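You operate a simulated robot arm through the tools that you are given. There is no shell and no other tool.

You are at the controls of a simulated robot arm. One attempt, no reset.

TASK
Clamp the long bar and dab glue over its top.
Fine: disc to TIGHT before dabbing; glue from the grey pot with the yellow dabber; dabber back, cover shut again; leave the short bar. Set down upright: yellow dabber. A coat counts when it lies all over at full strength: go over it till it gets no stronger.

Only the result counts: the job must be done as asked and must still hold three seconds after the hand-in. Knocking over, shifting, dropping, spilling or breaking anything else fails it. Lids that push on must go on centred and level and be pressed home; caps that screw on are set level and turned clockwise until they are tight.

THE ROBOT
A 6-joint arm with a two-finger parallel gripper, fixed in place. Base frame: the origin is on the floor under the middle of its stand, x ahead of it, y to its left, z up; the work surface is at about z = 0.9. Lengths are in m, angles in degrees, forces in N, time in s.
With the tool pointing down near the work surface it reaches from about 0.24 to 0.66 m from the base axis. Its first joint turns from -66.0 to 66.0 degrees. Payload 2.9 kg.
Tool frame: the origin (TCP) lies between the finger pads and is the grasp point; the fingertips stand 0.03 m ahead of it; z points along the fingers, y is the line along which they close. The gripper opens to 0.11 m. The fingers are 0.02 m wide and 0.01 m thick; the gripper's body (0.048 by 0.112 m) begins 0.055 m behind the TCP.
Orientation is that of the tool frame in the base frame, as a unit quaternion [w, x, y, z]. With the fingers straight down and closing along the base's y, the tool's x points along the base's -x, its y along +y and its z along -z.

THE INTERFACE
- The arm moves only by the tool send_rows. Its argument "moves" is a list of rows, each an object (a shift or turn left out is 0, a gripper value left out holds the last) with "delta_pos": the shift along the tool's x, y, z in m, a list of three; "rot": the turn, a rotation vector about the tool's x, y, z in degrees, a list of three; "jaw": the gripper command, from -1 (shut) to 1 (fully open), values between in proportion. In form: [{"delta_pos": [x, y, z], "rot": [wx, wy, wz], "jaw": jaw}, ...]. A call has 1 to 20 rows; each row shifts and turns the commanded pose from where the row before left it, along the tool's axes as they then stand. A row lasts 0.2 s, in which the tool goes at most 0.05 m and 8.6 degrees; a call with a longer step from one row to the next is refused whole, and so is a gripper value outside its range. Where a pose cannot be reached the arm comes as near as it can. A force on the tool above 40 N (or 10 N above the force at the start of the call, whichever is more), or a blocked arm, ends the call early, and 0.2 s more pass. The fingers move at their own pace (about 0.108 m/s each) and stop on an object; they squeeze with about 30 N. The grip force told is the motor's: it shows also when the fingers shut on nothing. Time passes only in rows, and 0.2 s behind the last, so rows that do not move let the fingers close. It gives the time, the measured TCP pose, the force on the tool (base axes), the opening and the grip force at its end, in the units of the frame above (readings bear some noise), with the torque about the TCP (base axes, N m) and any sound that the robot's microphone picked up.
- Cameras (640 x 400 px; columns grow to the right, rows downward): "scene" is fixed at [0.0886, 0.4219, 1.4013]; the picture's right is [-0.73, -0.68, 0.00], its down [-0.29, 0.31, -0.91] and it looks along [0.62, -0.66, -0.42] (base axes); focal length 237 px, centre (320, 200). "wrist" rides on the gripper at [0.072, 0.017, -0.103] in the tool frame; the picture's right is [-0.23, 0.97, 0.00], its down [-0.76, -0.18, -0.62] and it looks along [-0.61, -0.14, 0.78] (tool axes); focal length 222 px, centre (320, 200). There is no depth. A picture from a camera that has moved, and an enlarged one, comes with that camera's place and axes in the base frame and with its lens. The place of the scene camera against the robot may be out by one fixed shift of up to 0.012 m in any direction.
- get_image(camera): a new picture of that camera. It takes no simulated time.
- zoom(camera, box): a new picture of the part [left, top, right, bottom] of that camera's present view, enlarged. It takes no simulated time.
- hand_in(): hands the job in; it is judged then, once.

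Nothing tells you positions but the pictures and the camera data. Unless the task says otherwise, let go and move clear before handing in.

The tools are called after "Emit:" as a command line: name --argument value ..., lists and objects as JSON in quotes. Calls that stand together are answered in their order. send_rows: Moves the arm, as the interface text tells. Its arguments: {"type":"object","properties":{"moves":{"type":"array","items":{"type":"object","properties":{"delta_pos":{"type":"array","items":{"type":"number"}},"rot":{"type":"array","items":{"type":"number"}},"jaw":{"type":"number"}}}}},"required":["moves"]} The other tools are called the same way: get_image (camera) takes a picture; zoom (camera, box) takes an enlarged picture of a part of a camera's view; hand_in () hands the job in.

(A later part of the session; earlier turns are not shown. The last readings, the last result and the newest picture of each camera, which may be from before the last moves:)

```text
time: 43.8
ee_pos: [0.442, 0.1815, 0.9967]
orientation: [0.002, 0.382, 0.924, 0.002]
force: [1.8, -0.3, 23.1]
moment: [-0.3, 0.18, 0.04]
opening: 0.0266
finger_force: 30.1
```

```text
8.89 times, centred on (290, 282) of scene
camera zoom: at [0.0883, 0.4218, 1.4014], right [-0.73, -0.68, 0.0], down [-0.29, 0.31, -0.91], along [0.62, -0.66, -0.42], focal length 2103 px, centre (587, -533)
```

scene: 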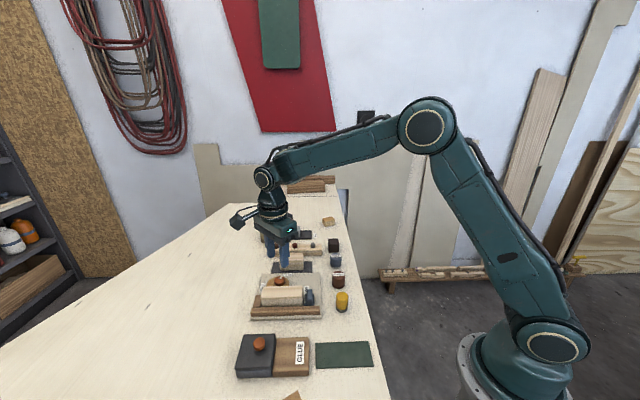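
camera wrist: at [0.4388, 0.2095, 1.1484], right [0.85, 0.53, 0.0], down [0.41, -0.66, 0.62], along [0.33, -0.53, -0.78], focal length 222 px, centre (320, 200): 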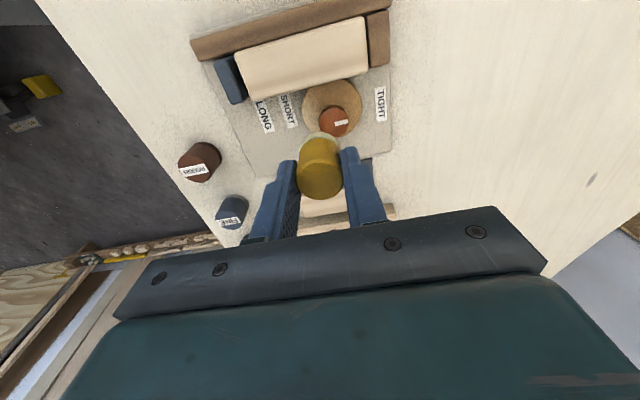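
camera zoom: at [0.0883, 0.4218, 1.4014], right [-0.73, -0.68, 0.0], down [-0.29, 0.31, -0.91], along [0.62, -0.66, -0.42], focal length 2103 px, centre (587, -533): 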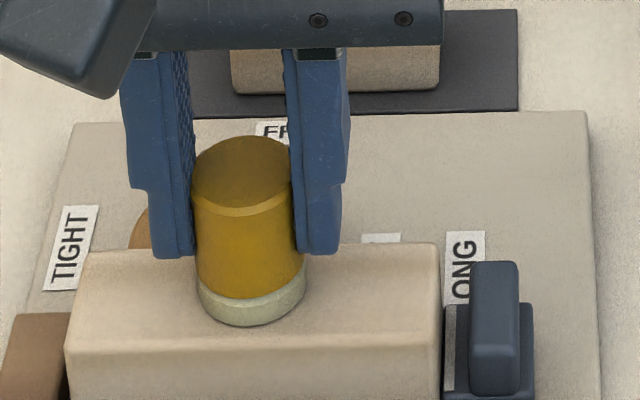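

The dabber still sits upright on the bar. I'll ease off about 1 mm, then hold a second.

Emit:
send_rows --moves '[{"delta_pos": [0, 0, -0.0008], "jaw": -1}, {"jaw": -1}, {"jaw": -1}, {"jaw": -1}, {"jaw": -1}]'

Emit:
zoom --camera "wrist" --box '[240, 100, 400, 200]'

```text
time: 45.0
ee_pos: [0.4408, 0.1817, 0.9968]
orientation: [0.0, 0.382, 0.924, 0.001]
force: [2.7, 1.5, 23.6]
moment: [0.2, -0.23, -0.03]
opening: 0.0267
finger_force: 30.1
```

```text
4.00 times, centred on (320, 150) of wrist
camera zoom: at [0.4013, 0.2446, 1.0993], right [0.85, 0.53, 0.0], down [0.41, -0.66, 0.62], along [0.33, -0.53, -0.78], focal length 888 px, centre (320, 400)
```

zoom: 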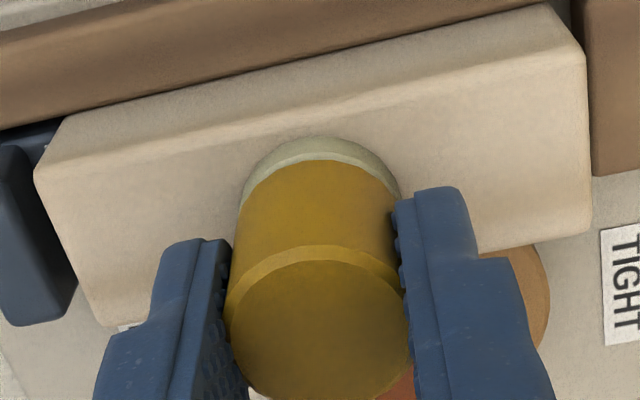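

Force stayed at about 23 N. I'll raise another 1.5 mm to learn the force–height relation.

Emit:
send_rows --moves '[{"delta_pos": [0, 0, -0.0015], "jaw": -1}, {"jaw": -1}, {"jaw": -1}]'

```text
time: 45.8
ee_pos: [0.4413, 0.181, 0.9955]
orientation: [-0.001, 0.382, 0.924, -0.002]
force: [0.2, 0.3, 13.1]
moment: [-0.19, 0.12, 0.0]
opening: 0.0266
finger_force: 30.7
```

Now about 13 N. I'll try a slow wiping motion along the bar while in contact, then lift and look.

Emit:
send_rows --moves '[{"delta_pos": [0, 0.005, 0], "jaw": -1}, {"delta_pos": [0, 0.005, 0], "jaw": -1}, {"delta_pos": [0, 0.005, 0], "jaw": -1}, {"delta_pos": [0, 0.005, 0], "jaw": -1}, {"jaw": -1}]'

Emit:
zoom --camera "wrist" --box '[240, 100, 400, 200]'

Emit:
zoom --camera "scene" --box '[250, 260, 330, 310]'

```text
time: 47.0
ee_pos: [0.4547, 0.1943, 0.9978]
orientation: [0.0, 0.382, 0.924, 0.0]
force: [-0.1, -0.3, 7.6]
moment: [-0.02, -0.01, 0.02]
opening: 0.0275
finger_force: 29.8
```

```text
4.00 times, centred on (320, 150) of wrist
camera zoom: at [0.4155, 0.2578, 1.0999], right [0.85, 0.53, 0.0], down [0.41, -0.66, 0.62], along [0.33, -0.53, -0.78], focal length 888 px, centre (320, 400)
```

zoom: 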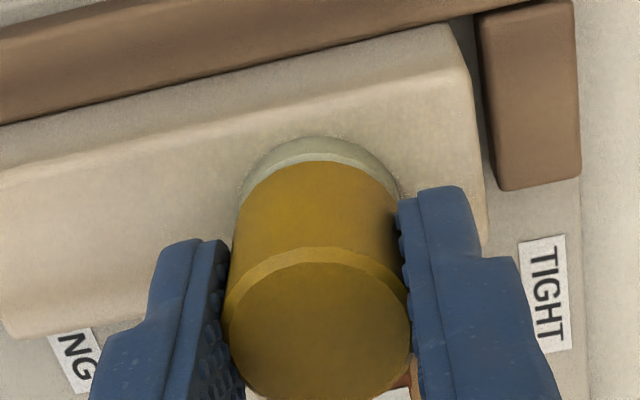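

```text
8.00 times, centred on (290, 285) of scene
camera zoom: at [0.0885, 0.4219, 1.4014], right [-0.73, -0.68, 0.0], down [-0.29, 0.31, -0.91], along [0.62, -0.66, -0.42], focal length 1893 px, centre (560, -480)
```

zoom: 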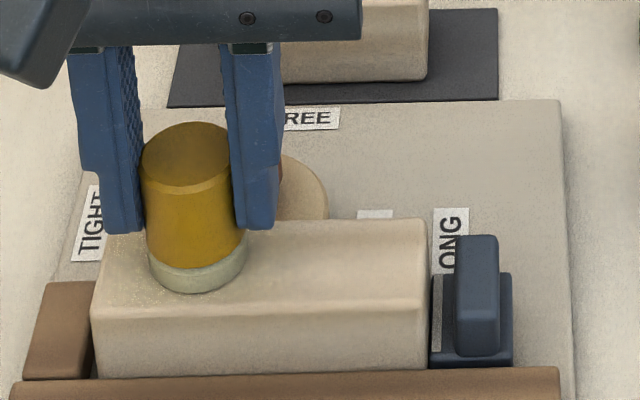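

Faint speckles now show around the pad, so a coat may be starting to appear. I'll lift and move to the inspection spot beyond the bar.

Emit:
send_rows --moves '[{"delta_pos": [0, 0, -0.008], "jaw": -1}, {"delta_pos": [0, 0, -0.04], "jaw": -1}, {"delta_pos": [-0.03, -0.01, 0], "jaw": -1}, {"delta_pos": [-0.03, -0.01, 0], "jaw": -1}, {"jaw": -1}]'

Emit:
zoom --camera "wrist" --box '[220, 5, 390, 110]'

Emit:
zoom --camera "wrist" --box '[260, 25, 380, 95]'

```text
time: 48.2
ee_pos: [0.4847, 0.1388, 1.0456]
orientation: [-0.001, 0.381, 0.924, 0.0]
force: [-0.1, -0.9, -0.5]
moment: [0.01, 0.01, 0.03]
opening: 0.0279
finger_force: 30.2
```

```text
3.76 times, centred on (305, 58) of wrist
camera zoom: at [0.4455, 0.2014, 1.1484], right [0.85, 0.53, 0.0], down [0.41, -0.66, 0.62], along [0.33, -0.53, -0.78], focal length 836 px, centre (376, 736)
```

zoom: 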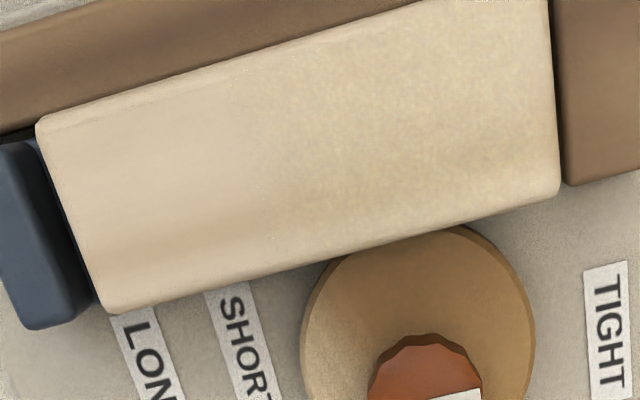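

```text
5.33 times, centred on (320, 60) of wrist
camera zoom: at [0.4455, 0.2014, 1.1484], right [0.85, 0.53, 0.0], down [0.41, -0.66, 0.62], along [0.33, -0.53, -0.78], focal length 1185 px, centre (320, 947)
```

zoom: 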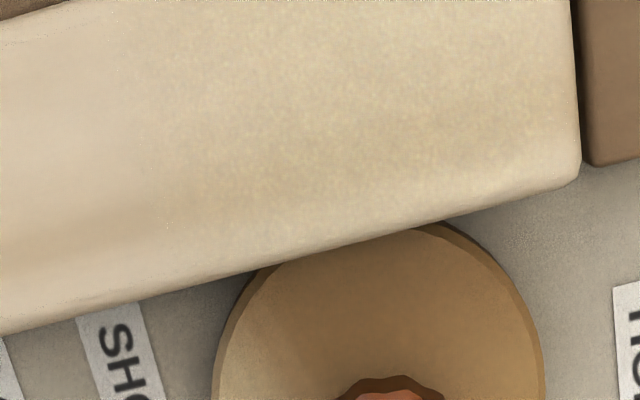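

The +u half of the bar top is now visibly yellower, so wiping while in contact builds the coat. I'll wipe the full length in one lane, starting from the slider end.

Emit:
send_rows --moves '[{"delta_pos": [0.033, -0.018, 0], "jaw": -1}, {"delta_pos": [0.0325, -0.018, 0], "jaw": -1}, {"delta_pos": [0, -0.002, 0.03], "jaw": -1}, {"delta_pos": [0, 0, 0.014], "jaw": -1}, {"delta_pos": [0, 0, 0.0035], "jaw": -1}, {"jaw": -1}]'

Emit:
zoom --camera "wrist" --box '[220, 80, 420, 210]'

Emit:
zoom --camera "scene" --box '[250, 260, 330, 310]'

```text
time: 49.6
ee_pos: [0.411, 0.1586, 0.9988]
orientation: [0.0, 0.381, 0.925, 0.002]
force: [-0.3, 1.3, 7.4]
moment: [0.03, -0.01, 0.07]
opening: 0.0278
finger_force: 29.8
```

```text
3.08 times, centred on (320, 145) of wrist
camera zoom: at [0.3711, 0.2208, 1.1007], right [0.85, 0.53, 0.0], down [0.41, -0.66, 0.62], along [0.33, -0.53, -0.78], focal length 684 px, centre (320, 369)
```

zoom: 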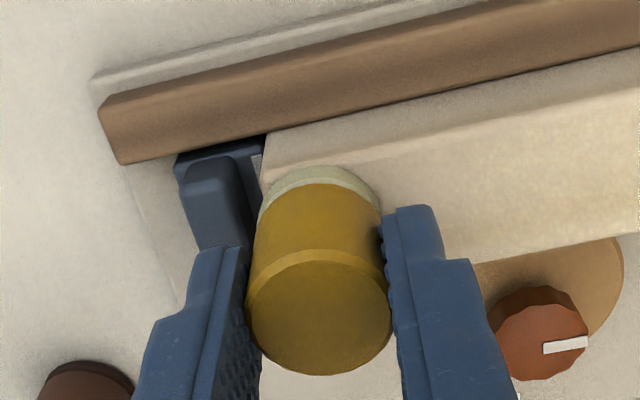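

```text
8.00 times, centred on (290, 285) of scene
camera zoom: at [0.0885, 0.4219, 1.4013], right [-0.73, -0.68, 0.0], down [-0.29, 0.31, -0.91], along [0.62, -0.66, -0.42], focal length 1893 px, centre (560, -480)
```

zoom: 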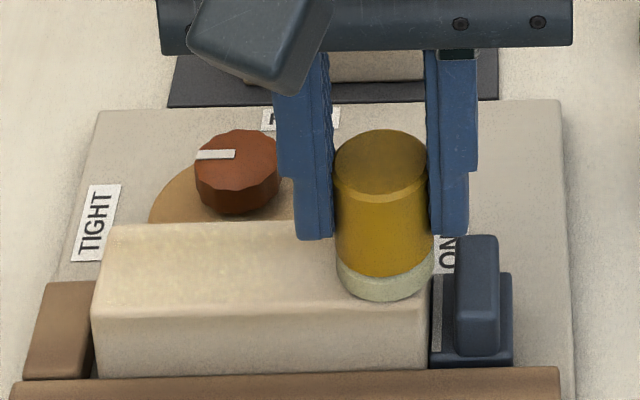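

The pad is in contact at the slider end (7 N), clear of the slider. I'll wipe slowly toward the other end.

Emit:
send_rows --moves '[{"delta_pos": [0, 0.005, 0], "jaw": -1}, {"delta_pos": [0, 0.005, 0], "jaw": -1}, {"delta_pos": [0, 0.005, 0], "jaw": -1}, {"delta_pos": [0, 0.005, 0], "jaw": -1}, {"delta_pos": [0, 0.005, 0], "jaw": -1}, {"delta_pos": [0, 0.005, 0], "jaw": -1}, {"delta_pos": [0, 0.005, 0], "jaw": -1}, {"delta_pos": [0, 0.005, 0], "jaw": -1}, {"delta_pos": [0, 0.005, 0], "jaw": -1}, {"delta_pos": [0, 0.005, 0], "jaw": -1}, {"delta_pos": [0, 0.005, 0], "jaw": -1}, {"delta_pos": [0, 0.005, 0], "jaw": -1}, {"delta_pos": [0, 0.005, 0], "jaw": -1}, {"delta_pos": [0, 0.005, 0], "jaw": -1}, {"delta_pos": [0, 0.005, 0], "jaw": -1}, {"jaw": -1}]'

Emit:
zoom --camera "wrist" --box '[200, 80, 440, 210]'

Emit:
zoom --camera "scene" --box '[250, 260, 330, 310]'

```text
time: 53.0
ee_pos: [0.4635, 0.2104, 0.9978]
orientation: [0.0, 0.382, 0.924, 0.0]
force: [0.4, -0.9, 0.1]
moment: [-0.03, -0.03, 0.0]
opening: 0.0278
finger_force: 30.1
```

```text
2.67 times, centred on (320, 145) of wrist
camera zoom: at [0.4232, 0.2739, 1.1005], right [0.85, 0.53, 0.0], down [0.41, -0.66, 0.62], along [0.33, -0.53, -0.78], focal length 592 px, centre (320, 347)
```

zoom: 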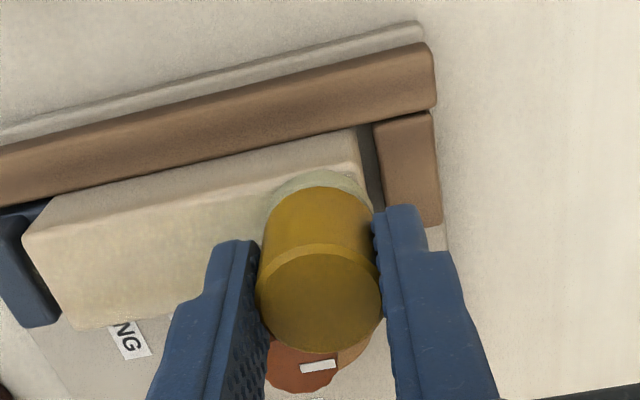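

```text
8.00 times, centred on (290, 285) of scene
camera zoom: at [0.0886, 0.4219, 1.4013], right [-0.73, -0.68, 0.0], down [-0.29, 0.31, -0.91], along [0.62, -0.66, -0.42], focal length 1893 px, centre (560, -480)
```

zoom: 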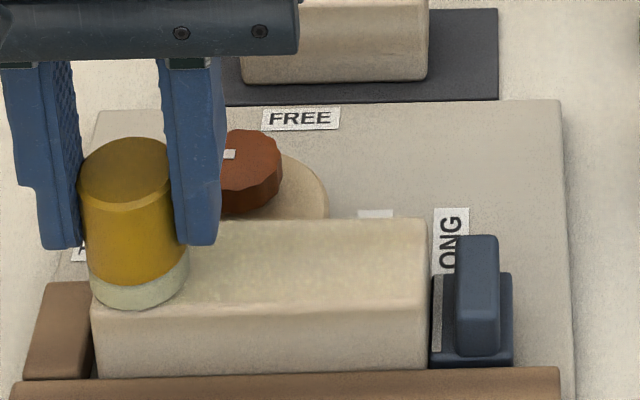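

The coat is visibly building, but contact was lost near the far end (0 N). I'll lower slightly and wipe back.

Emit:
send_rows --moves '[{"delta_pos": [0, 0, 0.0012], "jaw": -1}, {"jaw": -1}]'

```text
time: 53.6
ee_pos: [0.4635, 0.2119, 0.9962]
orientation: [0.0, 0.382, 0.924, 0.001]
force: [-0.6, -1.1, 9.3]
moment: [-0.09, 0.07, -0.01]
opening: 0.0282
finger_force: 29.4
```

Contact is back at 9 N. I'll wipe back toward the slider end.

Emit:
send_rows --moves '[{"delta_pos": [0, -0.005, 0], "jaw": -1}, {"delta_pos": [0, -0.005, 0], "jaw": -1}, {"delta_pos": [0, -0.005, 0], "jaw": -1}, {"delta_pos": [0, -0.005, 0], "jaw": -1}, {"delta_pos": [0, -0.005, 0], "jaw": -1}, {"delta_pos": [0, -0.005, 0], "jaw": -1}, {"delta_pos": [0, -0.005, 0], "jaw": -1}, {"delta_pos": [0, -0.005, 0], "jaw": -1}, {"delta_pos": [0, -0.005, 0], "jaw": -1}, {"delta_pos": [0, -0.005, 0], "jaw": -1}, {"delta_pos": [0, -0.005, 0], "jaw": -1}, {"delta_pos": [0, -0.005, 0], "jaw": -1}, {"delta_pos": [0, -0.005, 0], "jaw": -1}, {"delta_pos": [0, -0.005, 0], "jaw": -1}, {"delta_pos": [0, -0.005, 0], "jaw": -1}, {"jaw": -1}]'

Emit:
zoom --camera "scene" --box '[250, 260, 330, 310]'

Emit:
zoom --camera "wrist" --box '[240, 80, 440, 210]'

```text
time: 57.0
ee_pos: [0.4099, 0.1569, 0.9957]
orientation: [0.0, 0.382, 0.924, 0.001]
force: [5.1, 4.9, 22.2]
moment: [0.19, -0.22, 0.03]
opening: 0.0281
finger_force: 30.3
```

```text
8.00 times, centred on (290, 285) of scene
camera zoom: at [0.0884, 0.4219, 1.4013], right [-0.73, -0.68, 0.0], down [-0.29, 0.31, -0.91], along [0.62, -0.66, -0.42], focal length 1893 px, centre (560, -480)
```

zoom: 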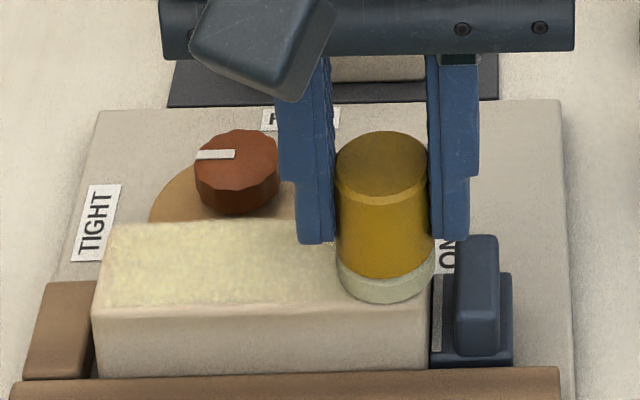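

```text
3.08 times, centred on (340, 145) of wrist
camera zoom: at [0.3703, 0.2208, 1.0994], right [0.85, 0.53, 0.0], down [0.41, -0.66, 0.62], along [0.33, -0.53, -0.78], focal length 684 px, centre (258, 369)
```

zoom: 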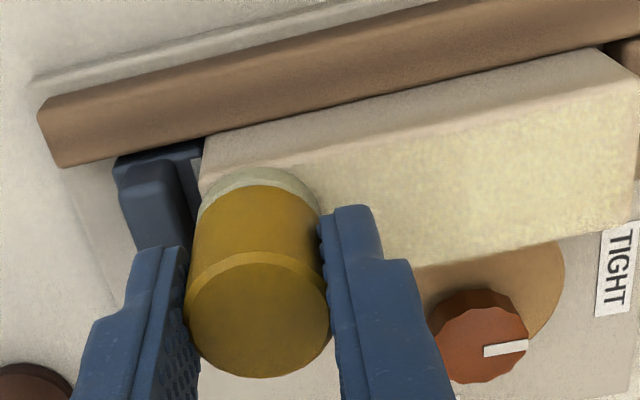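

The coat is building well across the width. I'll ease off slightly, shift to the other lane and wipe toward the far end with a gentle downward ramp.

Emit:
send_rows --moves '[{"delta_pos": [-0.004, 0, -0.001], "jaw": -1}, {"delta_pos": [-0.004, 0, 0], "jaw": -1}, {"delta_pos": [0, 0.005, 0], "jaw": -1}, {"delta_pos": [0, 0.005, 0.0001], "jaw": -1}, {"delta_pos": [0, 0.005, 0.0001], "jaw": -1}, {"delta_pos": [0, 0.005, 0.0001], "jaw": -1}, {"delta_pos": [0, 0.005, 0.0001], "jaw": -1}, {"delta_pos": [0, 0.005, 0.0001], "jaw": -1}, {"delta_pos": [0, 0.005, 0.0001], "jaw": -1}, {"delta_pos": [0, 0.005, 0.0001], "jaw": -1}, {"delta_pos": [0, 0.005, 0.0001], "jaw": -1}, {"delta_pos": [0, 0.005, 0.0001], "jaw": -1}, {"delta_pos": [0, 0.005, 0.0001], "jaw": -1}, {"delta_pos": [0, 0.005, 0.0001], "jaw": -1}, {"delta_pos": [0, 0.005, 0.0001], "jaw": -1}, {"delta_pos": [0, 0.005, 0.0001], "jaw": -1}, {"delta_pos": [0, 0.005, 0.0001], "jaw": -1}, {"jaw": -1}]'

Emit:
zoom --camera "scene" --box '[250, 260, 330, 310]'

Emit:
zoom --camera "wrist" --box '[200, 80, 440, 210]'

```text
time: 60.8
ee_pos: [0.4693, 0.2059, 0.9969]
orientation: [0.0, 0.382, 0.924, 0.001]
force: [-3.4, -3.2, 17.0]
moment: [-0.18, 0.16, 0.01]
opening: 0.028
finger_force: 29.9
```

```text
8.00 times, centred on (290, 285) of scene
camera zoom: at [0.0883, 0.4217, 1.4014], right [-0.73, -0.68, 0.0], down [-0.29, 0.31, -0.91], along [0.62, -0.66, -0.42], focal length 1893 px, centre (560, -480)
```

zoom: 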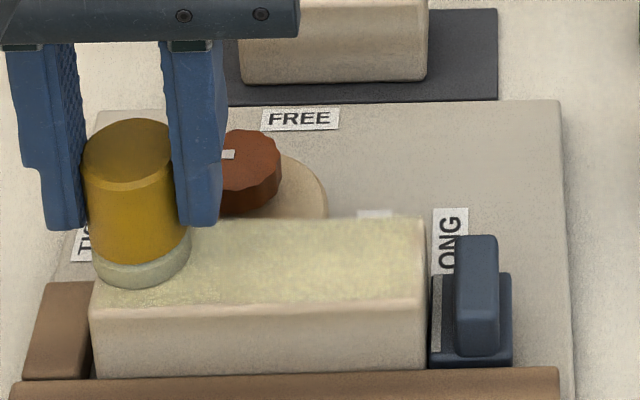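

```text
2.67 times, centred on (320, 145) of wrist
camera zoom: at [0.4294, 0.2683, 1.0994], right [0.85, 0.53, 0.0], down [0.41, -0.66, 0.62], along [0.33, -0.53, -0.78], focal length 592 px, centre (320, 347)
```

zoom: 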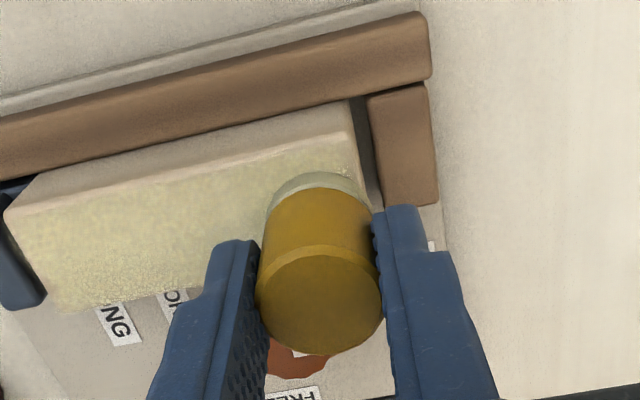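

The coat is getting stronger. I'll wipe back along this lane.

Emit:
send_rows --moves '[{"delta_pos": [0, -0.005, -0.0006], "jaw": -1}, {"delta_pos": [0, -0.005, -0.0001], "jaw": -1}, {"delta_pos": [0, -0.005, -0.0001], "jaw": -1}, {"delta_pos": [0, -0.005, -0.0001], "jaw": -1}, {"delta_pos": [0, -0.005, -0.0001], "jaw": -1}, {"delta_pos": [0, -0.005, -0.0001], "jaw": -1}, {"delta_pos": [0, -0.005, -0.0001], "jaw": -1}, {"delta_pos": [0, -0.005, -0.0001], "jaw": -1}, {"delta_pos": [0, -0.005, -0.0001], "jaw": -1}, {"delta_pos": [0, -0.005, -0.0001], "jaw": -1}, {"delta_pos": [0, -0.005, -0.0001], "jaw": -1}, {"delta_pos": [0, -0.005, -0.0001], "jaw": -1}, {"delta_pos": [0, -0.005, -0.0001], "jaw": -1}, {"delta_pos": [0, -0.005, 0], "jaw": -1}, {"delta_pos": [0, -0.005, 0], "jaw": -1}, {"jaw": -1}]'

Emit:
zoom --camera "scene" --box '[250, 260, 330, 310]'

```text
time: 64.2
ee_pos: [0.4159, 0.1528, 0.9984]
orientation: [-0.001, 0.382, 0.924, 0.0]
force: [0.1, -0.8, -0.1]
moment: [0.0, -0.03, -0.01]
opening: 0.028
finger_force: 30.4
```

```text
8.00 times, centred on (290, 285) of scene
camera zoom: at [0.0886, 0.4219, 1.4013], right [-0.73, -0.68, 0.0], down [-0.29, 0.31, -0.91], along [0.62, -0.66, -0.42], focal length 1893 px, centre (560, -480)
```

zoom: 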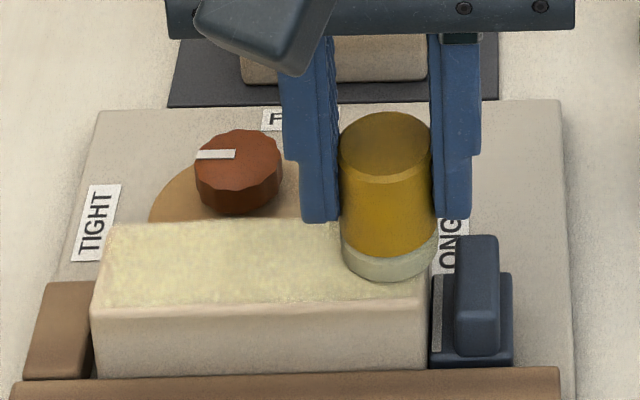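

The coat is stronger now. I'll lift and take a close look from the wrist before reloading.

Emit:
send_rows --moves '[{"delta_pos": [0, 0, -0.03], "jaw": -1}, {"delta_pos": [-0.025, 0.02, -0.018], "jaw": -1}, {"delta_pos": [-0.03, 0.02, 0], "jaw": -1}, {"jaw": -1}]'

Emit:
zoom --camera "wrist" --box '[210, 5, 390, 115]'

Emit:
zoom --camera "wrist" --box '[270, 115, 370, 205]'

Emit:
zoom --camera "scene" --box '[250, 260, 330, 310]'

```text
time: 65.2
ee_pos: [0.4836, 0.1412, 1.0434]
orientation: [0.0, 0.382, 0.924, 0.0]
force: [1.2, 0.6, -0.5]
moment: [-0.02, 0.0, -0.05]
opening: 0.0278
finger_force: 30.1
```

```text
3.56 times, centred on (300, 60) of wrist
camera zoom: at [0.444, 0.2038, 1.1466], right [0.85, 0.53, 0.0], down [0.41, -0.66, 0.62], along [0.33, -0.53, -0.78], focal length 790 px, centre (391, 698)
```

zoom: 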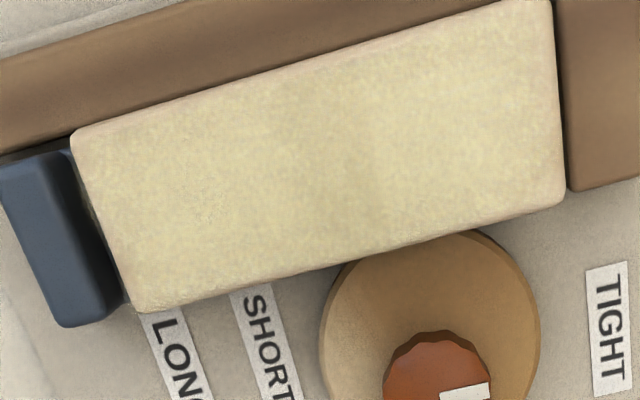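

```text
4.44 times, centred on (320, 160) of wrist
camera zoom: at [0.444, 0.2038, 1.1466], right [0.85, 0.53, 0.0], down [0.41, -0.66, 0.62], along [0.33, -0.53, -0.78], focal length 987 px, centre (320, 378)
```

zoom: 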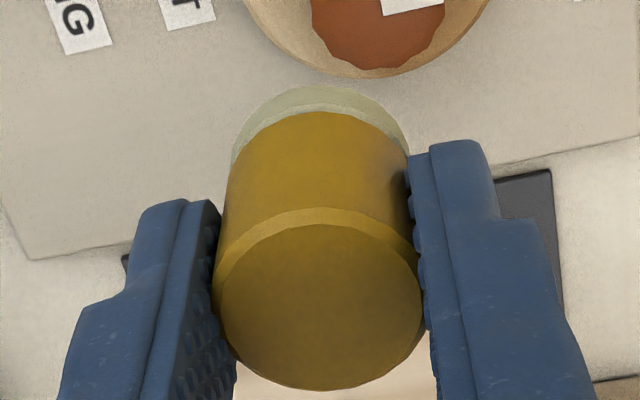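

```text
8.00 times, centred on (290, 285) of scene
camera zoom: at [0.0886, 0.4219, 1.4013], right [-0.73, -0.68, 0.0], down [-0.29, 0.31, -0.91], along [0.62, -0.66, -0.42], focal length 1893 px, centre (560, -480)
```

zoom: 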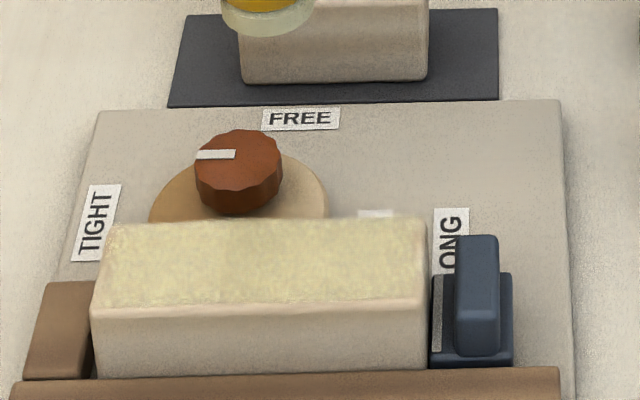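

The coat now covers the whole top evenly but isn't opaque yet. I'll reload the pad at the glue pot.

Emit:
send_rows --moves '[{"delta_pos": [0.0371, 0.0078, 0], "jaw": -1}, {"delta_pos": [0.0371, 0.0078, 0], "jaw": -1}, {"delta_pos": [0.0371, 0.0078, 0], "jaw": -1}, {"delta_pos": [0.0371, 0.0078, 0], "jaw": -1}, {"delta_pos": [0.0371, 0.0078, 0], "jaw": -1}, {"delta_pos": [0, 0, 0.03], "jaw": -1}, {"delta_pos": [0, 0, 0.028], "jaw": -1}, {"delta_pos": [0, 0, 0.007], "jaw": -1}, {"jaw": -1}]'

Emit:
zoom --camera "wrist" --box '[220, 70, 420, 210]'

```text
time: 67.2
ee_pos: [0.3791, 0.2997, 0.9802]
orientation: [0.0, 0.383, 0.924, 0.0]
force: [0.0, -0.5, -1.1]
moment: [-0.02, 0.03, -0.03]
opening: 0.0276
finger_force: 29.7
```

```text
2.86 times, centred on (320, 140) of wrist
camera zoom: at [0.3389, 0.3632, 1.0834], right [0.85, 0.53, 0.0], down [0.41, -0.66, 0.62], along [0.33, -0.53, -0.78], focal length 635 px, centre (320, 371)
```

zoom: 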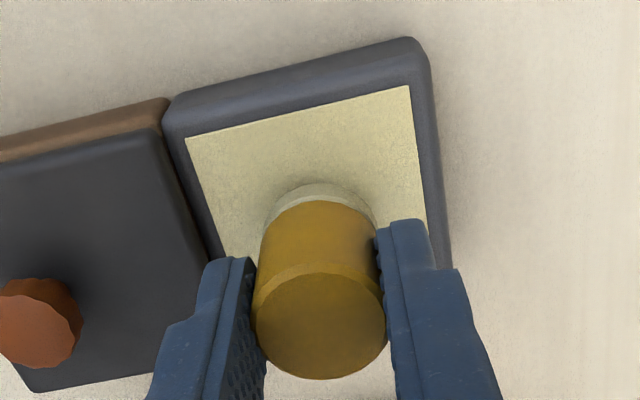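

The pad is a few millimetres above the glue. I'll lower to gentle contact and hold, then lift.

Emit:
send_rows --moves '[{"delta_pos": [0, 0, 0.0025], "jaw": -1}, {"delta_pos": [0, 0, 0.0015], "jaw": -1}, {"delta_pos": [0, 0, 0.0015], "jaw": -1}, {"jaw": -1}, {"jaw": -1}]'

Emit:
zoom --camera "wrist" --box '[220, 70, 420, 210]'

```text
time: 68.4
ee_pos: [0.3797, 0.3008, 0.9752]
orientation: [-0.001, 0.382, 0.924, 0.0]
force: [0.3, -0.4, -1.1]
moment: [0.0, -0.05, -0.01]
opening: 0.0277
finger_force: 30.1
```

```text
2.86 times, centred on (320, 140) of wrist
camera zoom: at [0.3397, 0.3633, 1.0777], right [0.85, 0.53, 0.0], down [0.41, -0.66, 0.62], along [0.33, -0.53, -0.78], focal length 635 px, centre (320, 371)
```

zoom: 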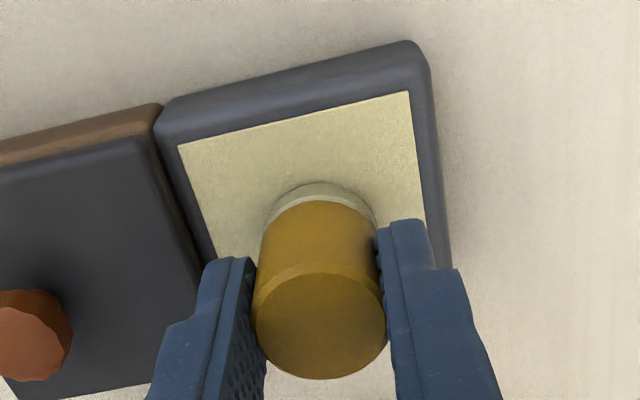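

Emit:
send_rows --moves '[{"delta_pos": [0, 0, 0.0015], "jaw": -1}, {"delta_pos": [0, 0, 0.0015], "jaw": -1}, {"jaw": -1}]'

```text
time: 69.2
ee_pos: [0.3798, 0.3008, 0.9725]
orientation: [0.0, 0.381, 0.924, 0.001]
force: [0.3, -0.6, 0.9]
moment: [0.03, 0.0, -0.03]
opening: 0.0278
finger_force: 30.0
```

Emit:
send_rows --moves '[{"delta_pos": [0, 0, 0.0015], "jaw": -1}, {"jaw": -1}]'

```text
time: 69.8
ee_pos: [0.3803, 0.3008, 0.9711]
orientation: [0.0, 0.381, 0.925, 0.002]
force: [-2.0, -3.9, 17.7]
moment: [-0.18, 0.11, 0.01]
opening: 0.0274
finger_force: 30.0
```

The pad is in contact at 18 N. I'll lift, carry it to the far end of the bar and approach contact.

Emit:
send_rows --moves '[{"jaw": -1}, {"jaw": -1}, {"delta_pos": [0, 0, -0.015], "jaw": -1}, {"delta_pos": [0, 0, -0.04], "jaw": -1}, {"delta_pos": [-0.0316, -0.0012, 0], "jaw": -1}, {"delta_pos": [-0.0316, -0.0012, 0], "jaw": -1}, {"delta_pos": [-0.0316, -0.0012, 0], "jaw": -1}, {"delta_pos": [-0.0316, -0.0012, 0], "jaw": -1}, {"delta_pos": [0, 0, 0.02], "jaw": -1}, {"delta_pos": [0, 0, 0.008], "jaw": -1}, {"jaw": -1}, {"jaw": -1}]'

Emit:
zoom --camera "wrist" --box '[200, 80, 440, 210]'

```text
time: 72.4
ee_pos: [0.4648, 0.207, 0.9975]
orientation: [0.001, 0.382, 0.924, 0.0]
force: [-0.4, 0.5, 0.3]
moment: [0.0, 0.0, -0.01]
opening: 0.0277
finger_force: 30.1
```

```text
2.67 times, centred on (320, 145) of wrist
camera zoom: at [0.425, 0.2709, 1.1007], right [0.85, 0.53, 0.0], down [0.41, -0.66, 0.62], along [0.33, -0.53, -0.78], focal length 592 px, centre (320, 347)
```

zoom: 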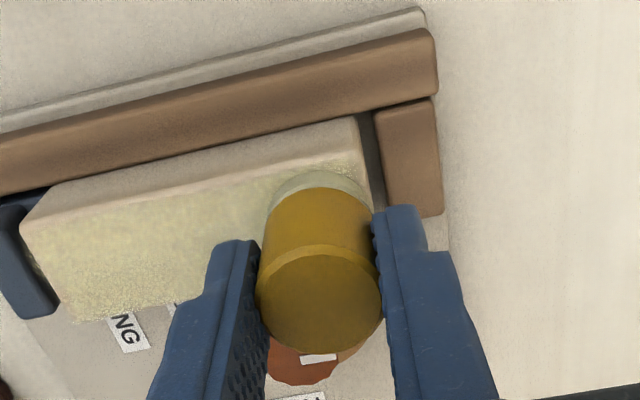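

Emit:
send_rows --moves '[{"delta_pos": [0, 0, 0.0012], "jaw": -1}, {"delta_pos": [0, 0, 0.001], "jaw": -1}, {"jaw": -1}]'

```text
time: 73.2
ee_pos: [0.4651, 0.2068, 0.9962]
orientation: [0.0, 0.382, 0.924, 0.002]
force: [-2.1, 2.2, 12.6]
moment: [0.03, 0.13, 0.0]
opening: 0.0279
finger_force: 30.1
```

Contact is 12.6 N at the far end. I'll wipe the fence-side lane back to the slider end, then step across to the other lane.

Emit:
send_rows --moves '[{"delta_pos": [0.005, 0, 0], "jaw": -1}, {"delta_pos": [0, -0.005, 0], "jaw": -1}, {"delta_pos": [0, -0.005, 0], "jaw": -1}, {"delta_pos": [0, -0.005, 0], "jaw": -1}, {"delta_pos": [0, -0.005, 0], "jaw": -1}, {"delta_pos": [0, -0.005, 0], "jaw": -1}, {"delta_pos": [0, -0.005, 0], "jaw": -1}, {"delta_pos": [0, -0.005, 0], "jaw": -1}, {"delta_pos": [0, -0.005, 0], "jaw": -1}, {"delta_pos": [0, -0.005, 0], "jaw": -1}, {"delta_pos": [0, -0.005, 0], "jaw": -1}, {"delta_pos": [0, -0.005, 0], "jaw": -1}, {"delta_pos": [0, -0.005, 0], "jaw": -1}, {"delta_pos": [0, -0.005, 0], "jaw": -1}, {"delta_pos": [0, -0.005, 0], "jaw": -1}, {"delta_pos": [0, -0.005, 0], "jaw": -1}, {"delta_pos": [-0.005, 0, 0], "jaw": -1}, {"delta_pos": [-0.005, 0, 0], "jaw": -1}, {"jaw": -1}]'

Emit:
zoom --camera "scene" --box '[250, 260, 330, 310]'

```text
time: 77.2
ee_pos: [0.4169, 0.1492, 0.9951]
orientation: [0.0, 0.381, 0.924, 0.001]
force: [-8.3, 7.6, 33.3]
moment: [0.36, 0.39, 0.04]
opening: 0.0278
finger_force: 29.9
```

```text
8.00 times, centred on (290, 285) of scene
camera zoom: at [0.0879, 0.4219, 1.4014], right [-0.73, -0.68, 0.0], down [-0.29, 0.31, -0.91], along [0.62, -0.66, -0.42], focal length 1893 px, centre (560, -480)
```

zoom: 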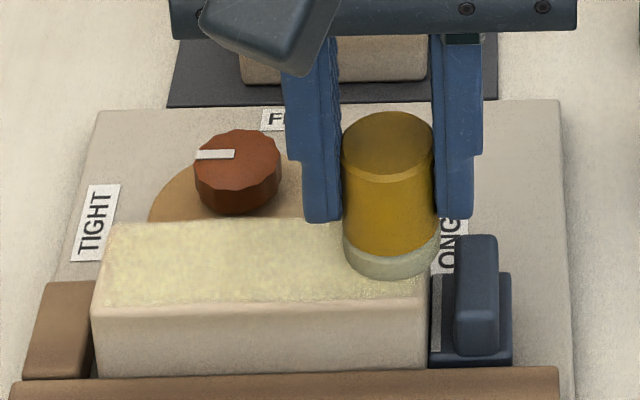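

Force climbed to 33 N at this end. I'll ease off, then wipe toward the far end with a slight ramp.

Emit:
send_rows --moves '[{"delta_pos": [0, 0, -0.0018], "jaw": -1}, {"jaw": -1}]'

```text
time: 77.8
ee_pos: [0.417, 0.1512, 0.9957]
orientation: [0.001, 0.383, 0.924, 0.0]
force: [-2.0, 3.3, 14.4]
moment: [0.17, 0.09, -0.01]
opening: 0.0277
finger_force: 29.5
```

Emit:
send_rows --moves '[{"delta_pos": [0, 0.005, 0], "jaw": -1}, {"delta_pos": [0, 0.005, 0.0001], "jaw": -1}, {"delta_pos": [0, 0.005, 0.0001], "jaw": -1}, {"delta_pos": [0, 0.005, 0.0001], "jaw": -1}, {"delta_pos": [0, 0.005, 0.0001], "jaw": -1}, {"delta_pos": [0, 0.005, 0.0001], "jaw": -1}, {"delta_pos": [0, 0.005, 0.0001], "jaw": -1}, {"delta_pos": [0, 0.005, 0.0001], "jaw": -1}, {"delta_pos": [0, 0.005, 0.0001], "jaw": -1}, {"delta_pos": [0, 0.005, 0.0001], "jaw": -1}, {"delta_pos": [0, 0.005, 0.0001], "jaw": -1}, {"delta_pos": [0, 0.005, 0.0001], "jaw": -1}, {"delta_pos": [0, 0.005, 0.0001], "jaw": -1}, {"delta_pos": [0, 0.005, 0], "jaw": -1}, {"delta_pos": [0, 0.005, 0], "jaw": -1}, {"jaw": -1}]'

Emit:
zoom --camera "scene" --box '[250, 260, 330, 310]'

```text
time: 81.2
ee_pos: [0.4691, 0.2028, 0.9962]
orientation: [0.0, 0.382, 0.924, 0.001]
force: [-1.8, -2.0, 8.6]
moment: [-0.11, 0.07, 0.02]
opening: 0.0276
finger_force: 29.8
```

```text
8.00 times, centred on (290, 285) of scene
camera zoom: at [0.0884, 0.4218, 1.4014], right [-0.73, -0.68, 0.0], down [-0.29, 0.31, -0.91], along [0.62, -0.66, -0.42], focal length 1893 px, centre (560, -480)
```

zoom: 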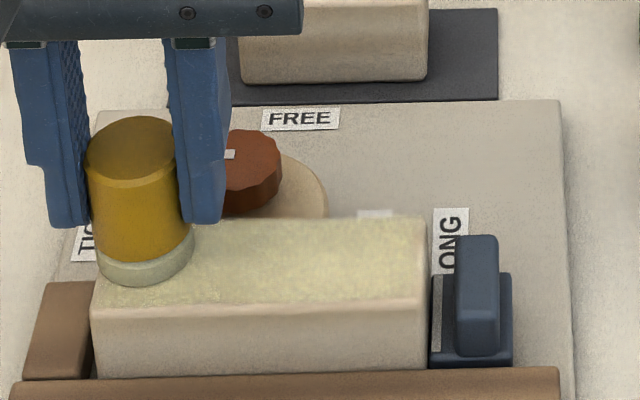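

Good steady force. I'll make another pass back in the middle lane and then inspect.

Emit:
send_rows --moves '[{"delta_pos": [0.005, 0, 0], "jaw": -1}, {"delta_pos": [0, -0.005, -0.0001], "jaw": -1}, {"delta_pos": [0, -0.005, -0.0001], "jaw": -1}, {"delta_pos": [0, -0.005, -0.0001], "jaw": -1}, {"delta_pos": [0, -0.005, -0.0001], "jaw": -1}, {"delta_pos": [0, -0.005, -0.0001], "jaw": -1}, {"delta_pos": [0, -0.005, -0.0001], "jaw": -1}, {"delta_pos": [0, -0.005, -0.0001], "jaw": -1}, {"delta_pos": [0, -0.005, -0.0001], "jaw": -1}, {"delta_pos": [0, -0.005, -0.0001], "jaw": -1}, {"delta_pos": [0, -0.005, 0], "jaw": -1}, {"delta_pos": [0, -0.005, 0], "jaw": -1}, {"delta_pos": [0, -0.005, 0], "jaw": -1}, {"delta_pos": [0, -0.005, 0], "jaw": -1}, {"delta_pos": [0, -0.005, 0], "jaw": -1}, {"delta_pos": [0, -0.005, 0], "jaw": -1}, {"jaw": -1}]'

Emit:
send_rows --moves '[{"delta_pos": [0, 0, -0.03], "jaw": -1}, {"delta_pos": [-0.03, 0.02, -0.018], "jaw": -1}, {"delta_pos": [-0.03, 0.02, 0], "jaw": -1}, {"jaw": -1}]'

Emit:
zoom --camera "wrist" --box '[210, 5, 390, 115]'

Emit:
zoom --camera "scene" --box '[250, 260, 330, 310]'

Emit:
zoom --camera "wrist" --box '[270, 115, 370, 205]'

```text
time: 84.8
ee_pos: [0.4129, 0.1544, 0.9971]
orientation: [-0.001, 0.382, 0.924, 0.0]
force: [-0.1, -0.1, -0.7]
moment: [0.0, -0.02, -0.01]
opening: 0.0277
finger_force: 30.0
```

```text
time: 85.8
ee_pos: [0.484, 0.1383, 1.0455]
orientation: [0.0, 0.381, 0.924, 0.0]
force: [-0.1, -0.1, -1.2]
moment: [0.02, 0.01, 0.03]
opening: 0.0278
finger_force: 29.7
```

```text
3.56 times, centred on (300, 60) of wrist
camera zoom: at [0.4441, 0.2012, 1.1491], right [0.85, 0.53, 0.0], down [0.41, -0.66, 0.62], along [0.33, -0.53, -0.78], focal length 790 px, centre (391, 698)
```

zoom: 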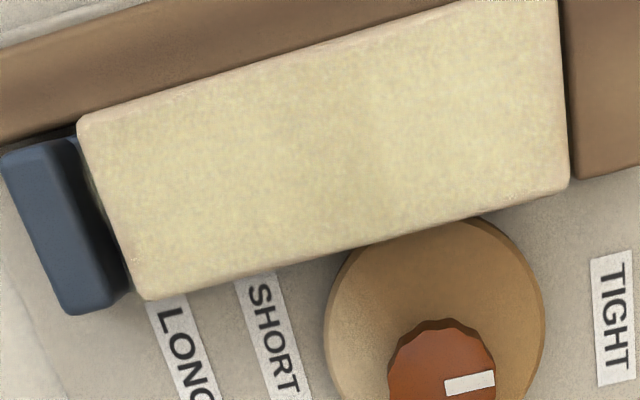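

```text
8.00 times, centred on (290, 285) of scene
camera zoom: at [0.0886, 0.4219, 1.4013], right [-0.73, -0.68, 0.0], down [-0.29, 0.31, -0.91], along [0.62, -0.66, -0.42], focal length 1893 px, centre (560, -480)
```

zoom: 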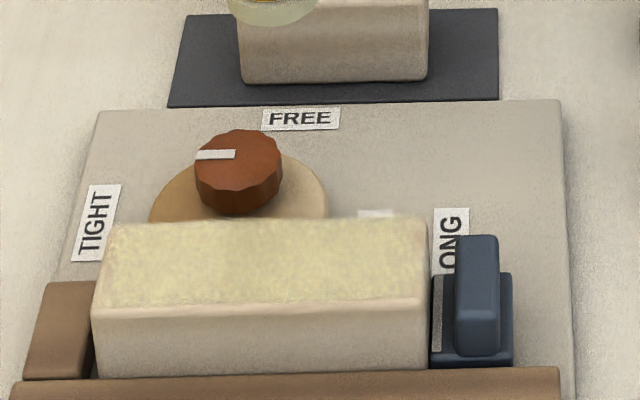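

```text
4.44 times, centred on (320, 160) of wrist
camera zoom: at [0.4441, 0.2012, 1.1491], right [0.85, 0.53, 0.0], down [0.41, -0.66, 0.62], along [0.33, -0.53, -0.78], focal length 987 px, centre (320, 378)
```

zoom: 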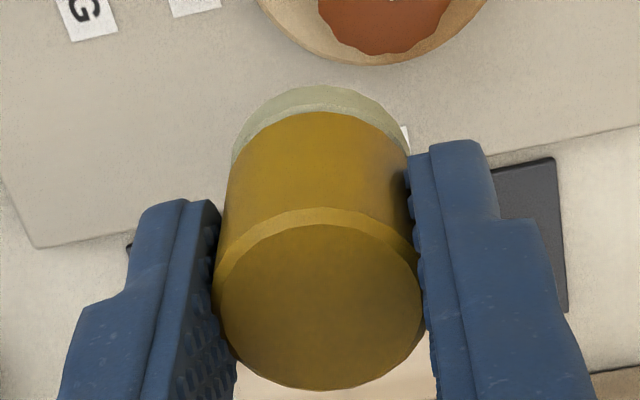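

The coat is a bit stronger and even. I'll reload and do another full round until it stops changing.

Emit:
send_rows --moves '[{"delta_pos": [0.0376, 0.0082, 0], "jaw": -1}, {"delta_pos": [0.0376, 0.0082, 0], "jaw": -1}, {"delta_pos": [0.0376, 0.0082, 0], "jaw": -1}, {"delta_pos": [0.0376, 0.0082, 0], "jaw": -1}, {"delta_pos": [0.0376, 0.0082, 0], "jaw": -1}, {"delta_pos": [0, 0, 0.035], "jaw": -1}, {"delta_pos": [0, 0, 0.03], "jaw": -1}, {"delta_pos": [0, 0, 0.006], "jaw": -1}, {"jaw": -1}, {"delta_pos": [0, 0, 0.0015], "jaw": -1}, {"jaw": -1}]'

```text
time: 88.2
ee_pos: [0.3796, 0.3011, 0.9728]
orientation: [0.0, 0.382, 0.924, 0.0]
force: [0.9, 0.2, -0.6]
moment: [0.02, 0.02, -0.02]
opening: 0.0276
finger_force: 29.9
```

Emit:
send_rows --moves '[{"delta_pos": [0, 0, 0.001], "jaw": -1}, {"delta_pos": [0, 0, 0.001], "jaw": -1}, {"jaw": -1}]'

```text
time: 89.0
ee_pos: [0.3785, 0.3015, 0.9729]
orientation: [0.001, 0.381, 0.925, 0.001]
force: [-0.1, -2.2, 12.0]
moment: [-0.19, 0.06, 0.04]
opening: 0.0274
finger_force: 29.6
```

Loaded again (12 N on the glue). Back to the bar's far end, fence-side lane.

Emit:
send_rows --moves '[{"jaw": -1}, {"delta_pos": [0, 0, -0.015], "jaw": -1}, {"delta_pos": [0, 0, -0.04], "jaw": -1}, {"delta_pos": [-0.0304, -0.001, 0], "jaw": -1}, {"delta_pos": [-0.0304, -0.001, 0], "jaw": -1}, {"delta_pos": [-0.0304, -0.001, 0], "jaw": -1}, {"delta_pos": [-0.0304, -0.001, 0], "jaw": -1}, {"delta_pos": [0, 0, 0.02], "jaw": -1}, {"delta_pos": [0, 0, 0.008], "jaw": -1}, {"jaw": -1}, {"delta_pos": [0, 0, 0.0018], "jaw": -1}, {"jaw": -1}]'

```text
time: 91.6
ee_pos: [0.4614, 0.2145, 0.9958]
orientation: [0.001, 0.381, 0.924, 0.002]
force: [-1.9, -0.6, 9.9]
moment: [-0.03, 0.06, -0.01]
opening: 0.0276
finger_force: 29.7
```

Contact is 10 N in the fence-side lane. I'll wipe to the slider end.

Emit:
send_rows --moves '[{"delta_pos": [0, -0.005, 0], "jaw": -1}, {"delta_pos": [0, -0.005, 0], "jaw": -1}, {"delta_pos": [0, -0.005, 0], "jaw": -1}, {"delta_pos": [0, -0.005, 0], "jaw": -1}, {"delta_pos": [0, -0.005, 0], "jaw": -1}, {"delta_pos": [0, -0.005, 0], "jaw": -1}, {"delta_pos": [0, -0.005, 0], "jaw": -1}, {"delta_pos": [0, -0.005, 0], "jaw": -1}, {"delta_pos": [0, -0.005, -0.0001], "jaw": -1}, {"delta_pos": [0, -0.005, -0.0001], "jaw": -1}, {"delta_pos": [0, -0.005, -0.0001], "jaw": -1}, {"delta_pos": [0, -0.005, -0.0001], "jaw": -1}, {"delta_pos": [0, -0.005, 0], "jaw": -1}, {"delta_pos": [0, -0.005, 0], "jaw": -1}, {"delta_pos": [0, -0.005, 0], "jaw": -1}, {"jaw": -1}]'

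```text
time: 95.0
ee_pos: [0.4082, 0.1608, 0.9964]
orientation: [0.0, 0.382, 0.924, 0.001]
force: [3.4, 4.1, 16.6]
moment: [0.09, -0.18, -0.01]
opening: 0.0278
finger_force: 30.2
```

Good contact. I'll step across to the disc-side lane and wipe toward the far end.

Emit:
send_rows --moves '[{"delta_pos": [-0.005, 0, -0.0003], "jaw": -1}, {"delta_pos": [-0.005, 0, -0.0003], "jaw": -1}, {"delta_pos": [-0.005, 0, 0], "jaw": -1}, {"delta_pos": [0, 0.005, 0], "jaw": -1}, {"delta_pos": [0, 0.005, 0.0001], "jaw": -1}, {"delta_pos": [0, 0.005, 0.0001], "jaw": -1}, {"delta_pos": [0, 0.005, 0.0001], "jaw": -1}, {"delta_pos": [0, 0.005, 0.0001], "jaw": -1}, {"delta_pos": [0, 0.005, 0.0001], "jaw": -1}, {"delta_pos": [0, 0.005, 0.0001], "jaw": -1}, {"delta_pos": [0, 0.005, 0.0001], "jaw": -1}, {"delta_pos": [0, 0.005, 0.0001], "jaw": -1}, {"delta_pos": [0, 0.005, 0.0001], "jaw": -1}, {"delta_pos": [0, 0.005, 0.0001], "jaw": -1}, {"delta_pos": [0, 0.005, 0], "jaw": -1}, {"delta_pos": [0, 0.005, 0], "jaw": -1}, {"delta_pos": [0, 0.005, 0], "jaw": -1}, {"delta_pos": [0, 0.005, 0], "jaw": -1}, {"jaw": -1}]'

```text
time: 99.0
ee_pos: [0.4736, 0.2034, 0.9963]
orientation: [0.0, 0.381, 0.925, 0.0]
force: [-3.5, -6.5, 22.6]
moment: [-0.35, 0.23, -0.04]
opening: 0.028
finger_force: 30.1
```

I'll ease off a little and make a middle-lane pass back, then inspect.

Emit:
send_rows --moves '[{"delta_pos": [0.004, 0, -0.0008], "jaw": -1}, {"delta_pos": [0.003, 0, 0], "jaw": -1}, {"delta_pos": [0, -0.005, 0], "jaw": -1}, {"delta_pos": [0, -0.005, 0], "jaw": -1}, {"delta_pos": [0, -0.005, 0], "jaw": -1}, {"delta_pos": [0, -0.005, -0.0001], "jaw": -1}, {"delta_pos": [0, -0.005, -0.0001], "jaw": -1}, {"delta_pos": [0, -0.005, -0.0001], "jaw": -1}, {"delta_pos": [0, -0.005, -0.0001], "jaw": -1}, {"delta_pos": [0, -0.005, -0.0001], "jaw": -1}, {"delta_pos": [0, -0.005, 0], "jaw": -1}, {"delta_pos": [0, -0.005, 0], "jaw": -1}, {"delta_pos": [0, -0.005, 0], "jaw": -1}, {"delta_pos": [0, -0.005, 0], "jaw": -1}, {"delta_pos": [0, -0.005, 0], "jaw": -1}, {"delta_pos": [0, -0.005, 0], "jaw": -1}, {"delta_pos": [0, -0.005, 0], "jaw": -1}, {"jaw": -1}]'

Emit:
send_rows --moves '[{"delta_pos": [0, 0, -0.03], "jaw": -1}, {"delta_pos": [-0.03, 0.02, -0.018], "jaw": -1}, {"delta_pos": [-0.03, 0.02, 0], "jaw": -1}, {"jaw": -1}]'

Emit:
zoom --camera "wrist" --box '[210, 5, 390, 115]'

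Emit:
zoom --camera "scene" --box '[250, 260, 330, 310]'

Emit:
get_image --camera "scene"

```text
time: 102.8
ee_pos: [0.4155, 0.1552, 0.9969]
orientation: [0.0, 0.383, 0.924, 0.001]
force: [1.0, 2.6, 7.8]
moment: [0.09, -0.06, 0.0]
opening: 0.0278
finger_force: 30.3
```

```text
time: 103.8
ee_pos: [0.4855, 0.1411, 1.0478]
orientation: [-0.001, 0.382, 0.924, 0.001]
force: [0.3, 0.1, 0.3]
moment: [-0.01, 0.0, 0.0]
opening: 0.0274
finger_force: 30.0
```

```text
3.56 times, centred on (300, 60) of wrist
camera zoom: at [0.4457, 0.204, 1.1496], right [0.85, 0.53, 0.0], down [0.41, -0.66, 0.62], along [0.33, -0.53, -0.78], focal length 790 px, centre (391, 698)
```

zoom: 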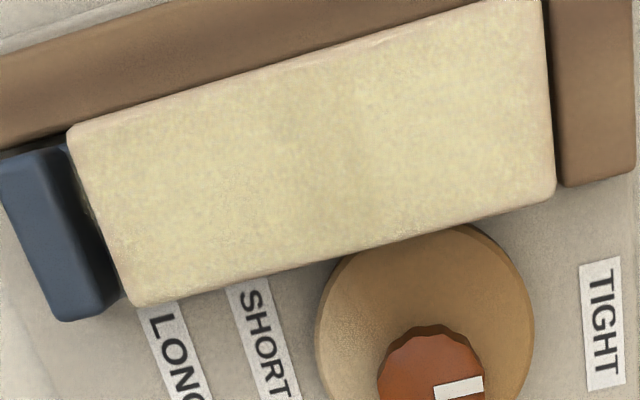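

```text
8.00 times, centred on (290, 285) of scene
camera zoom: at [0.0886, 0.4219, 1.4013], right [-0.73, -0.68, 0.0], down [-0.29, 0.31, -0.91], along [0.62, -0.66, -0.42], focal length 1893 px, centre (560, -480)
```

zoom: 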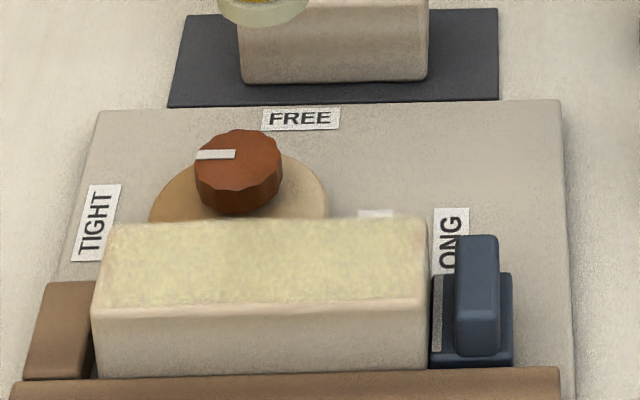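

```text
taken
```

scene: 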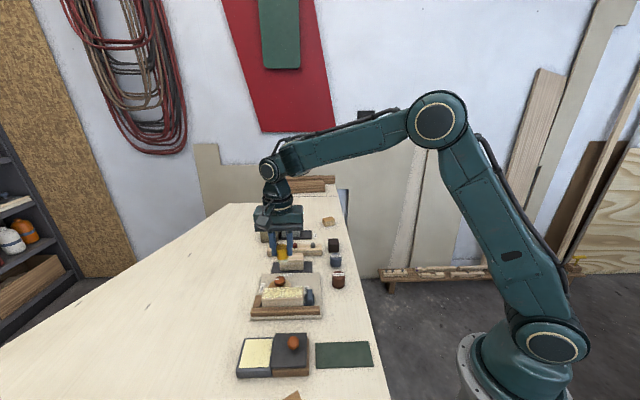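

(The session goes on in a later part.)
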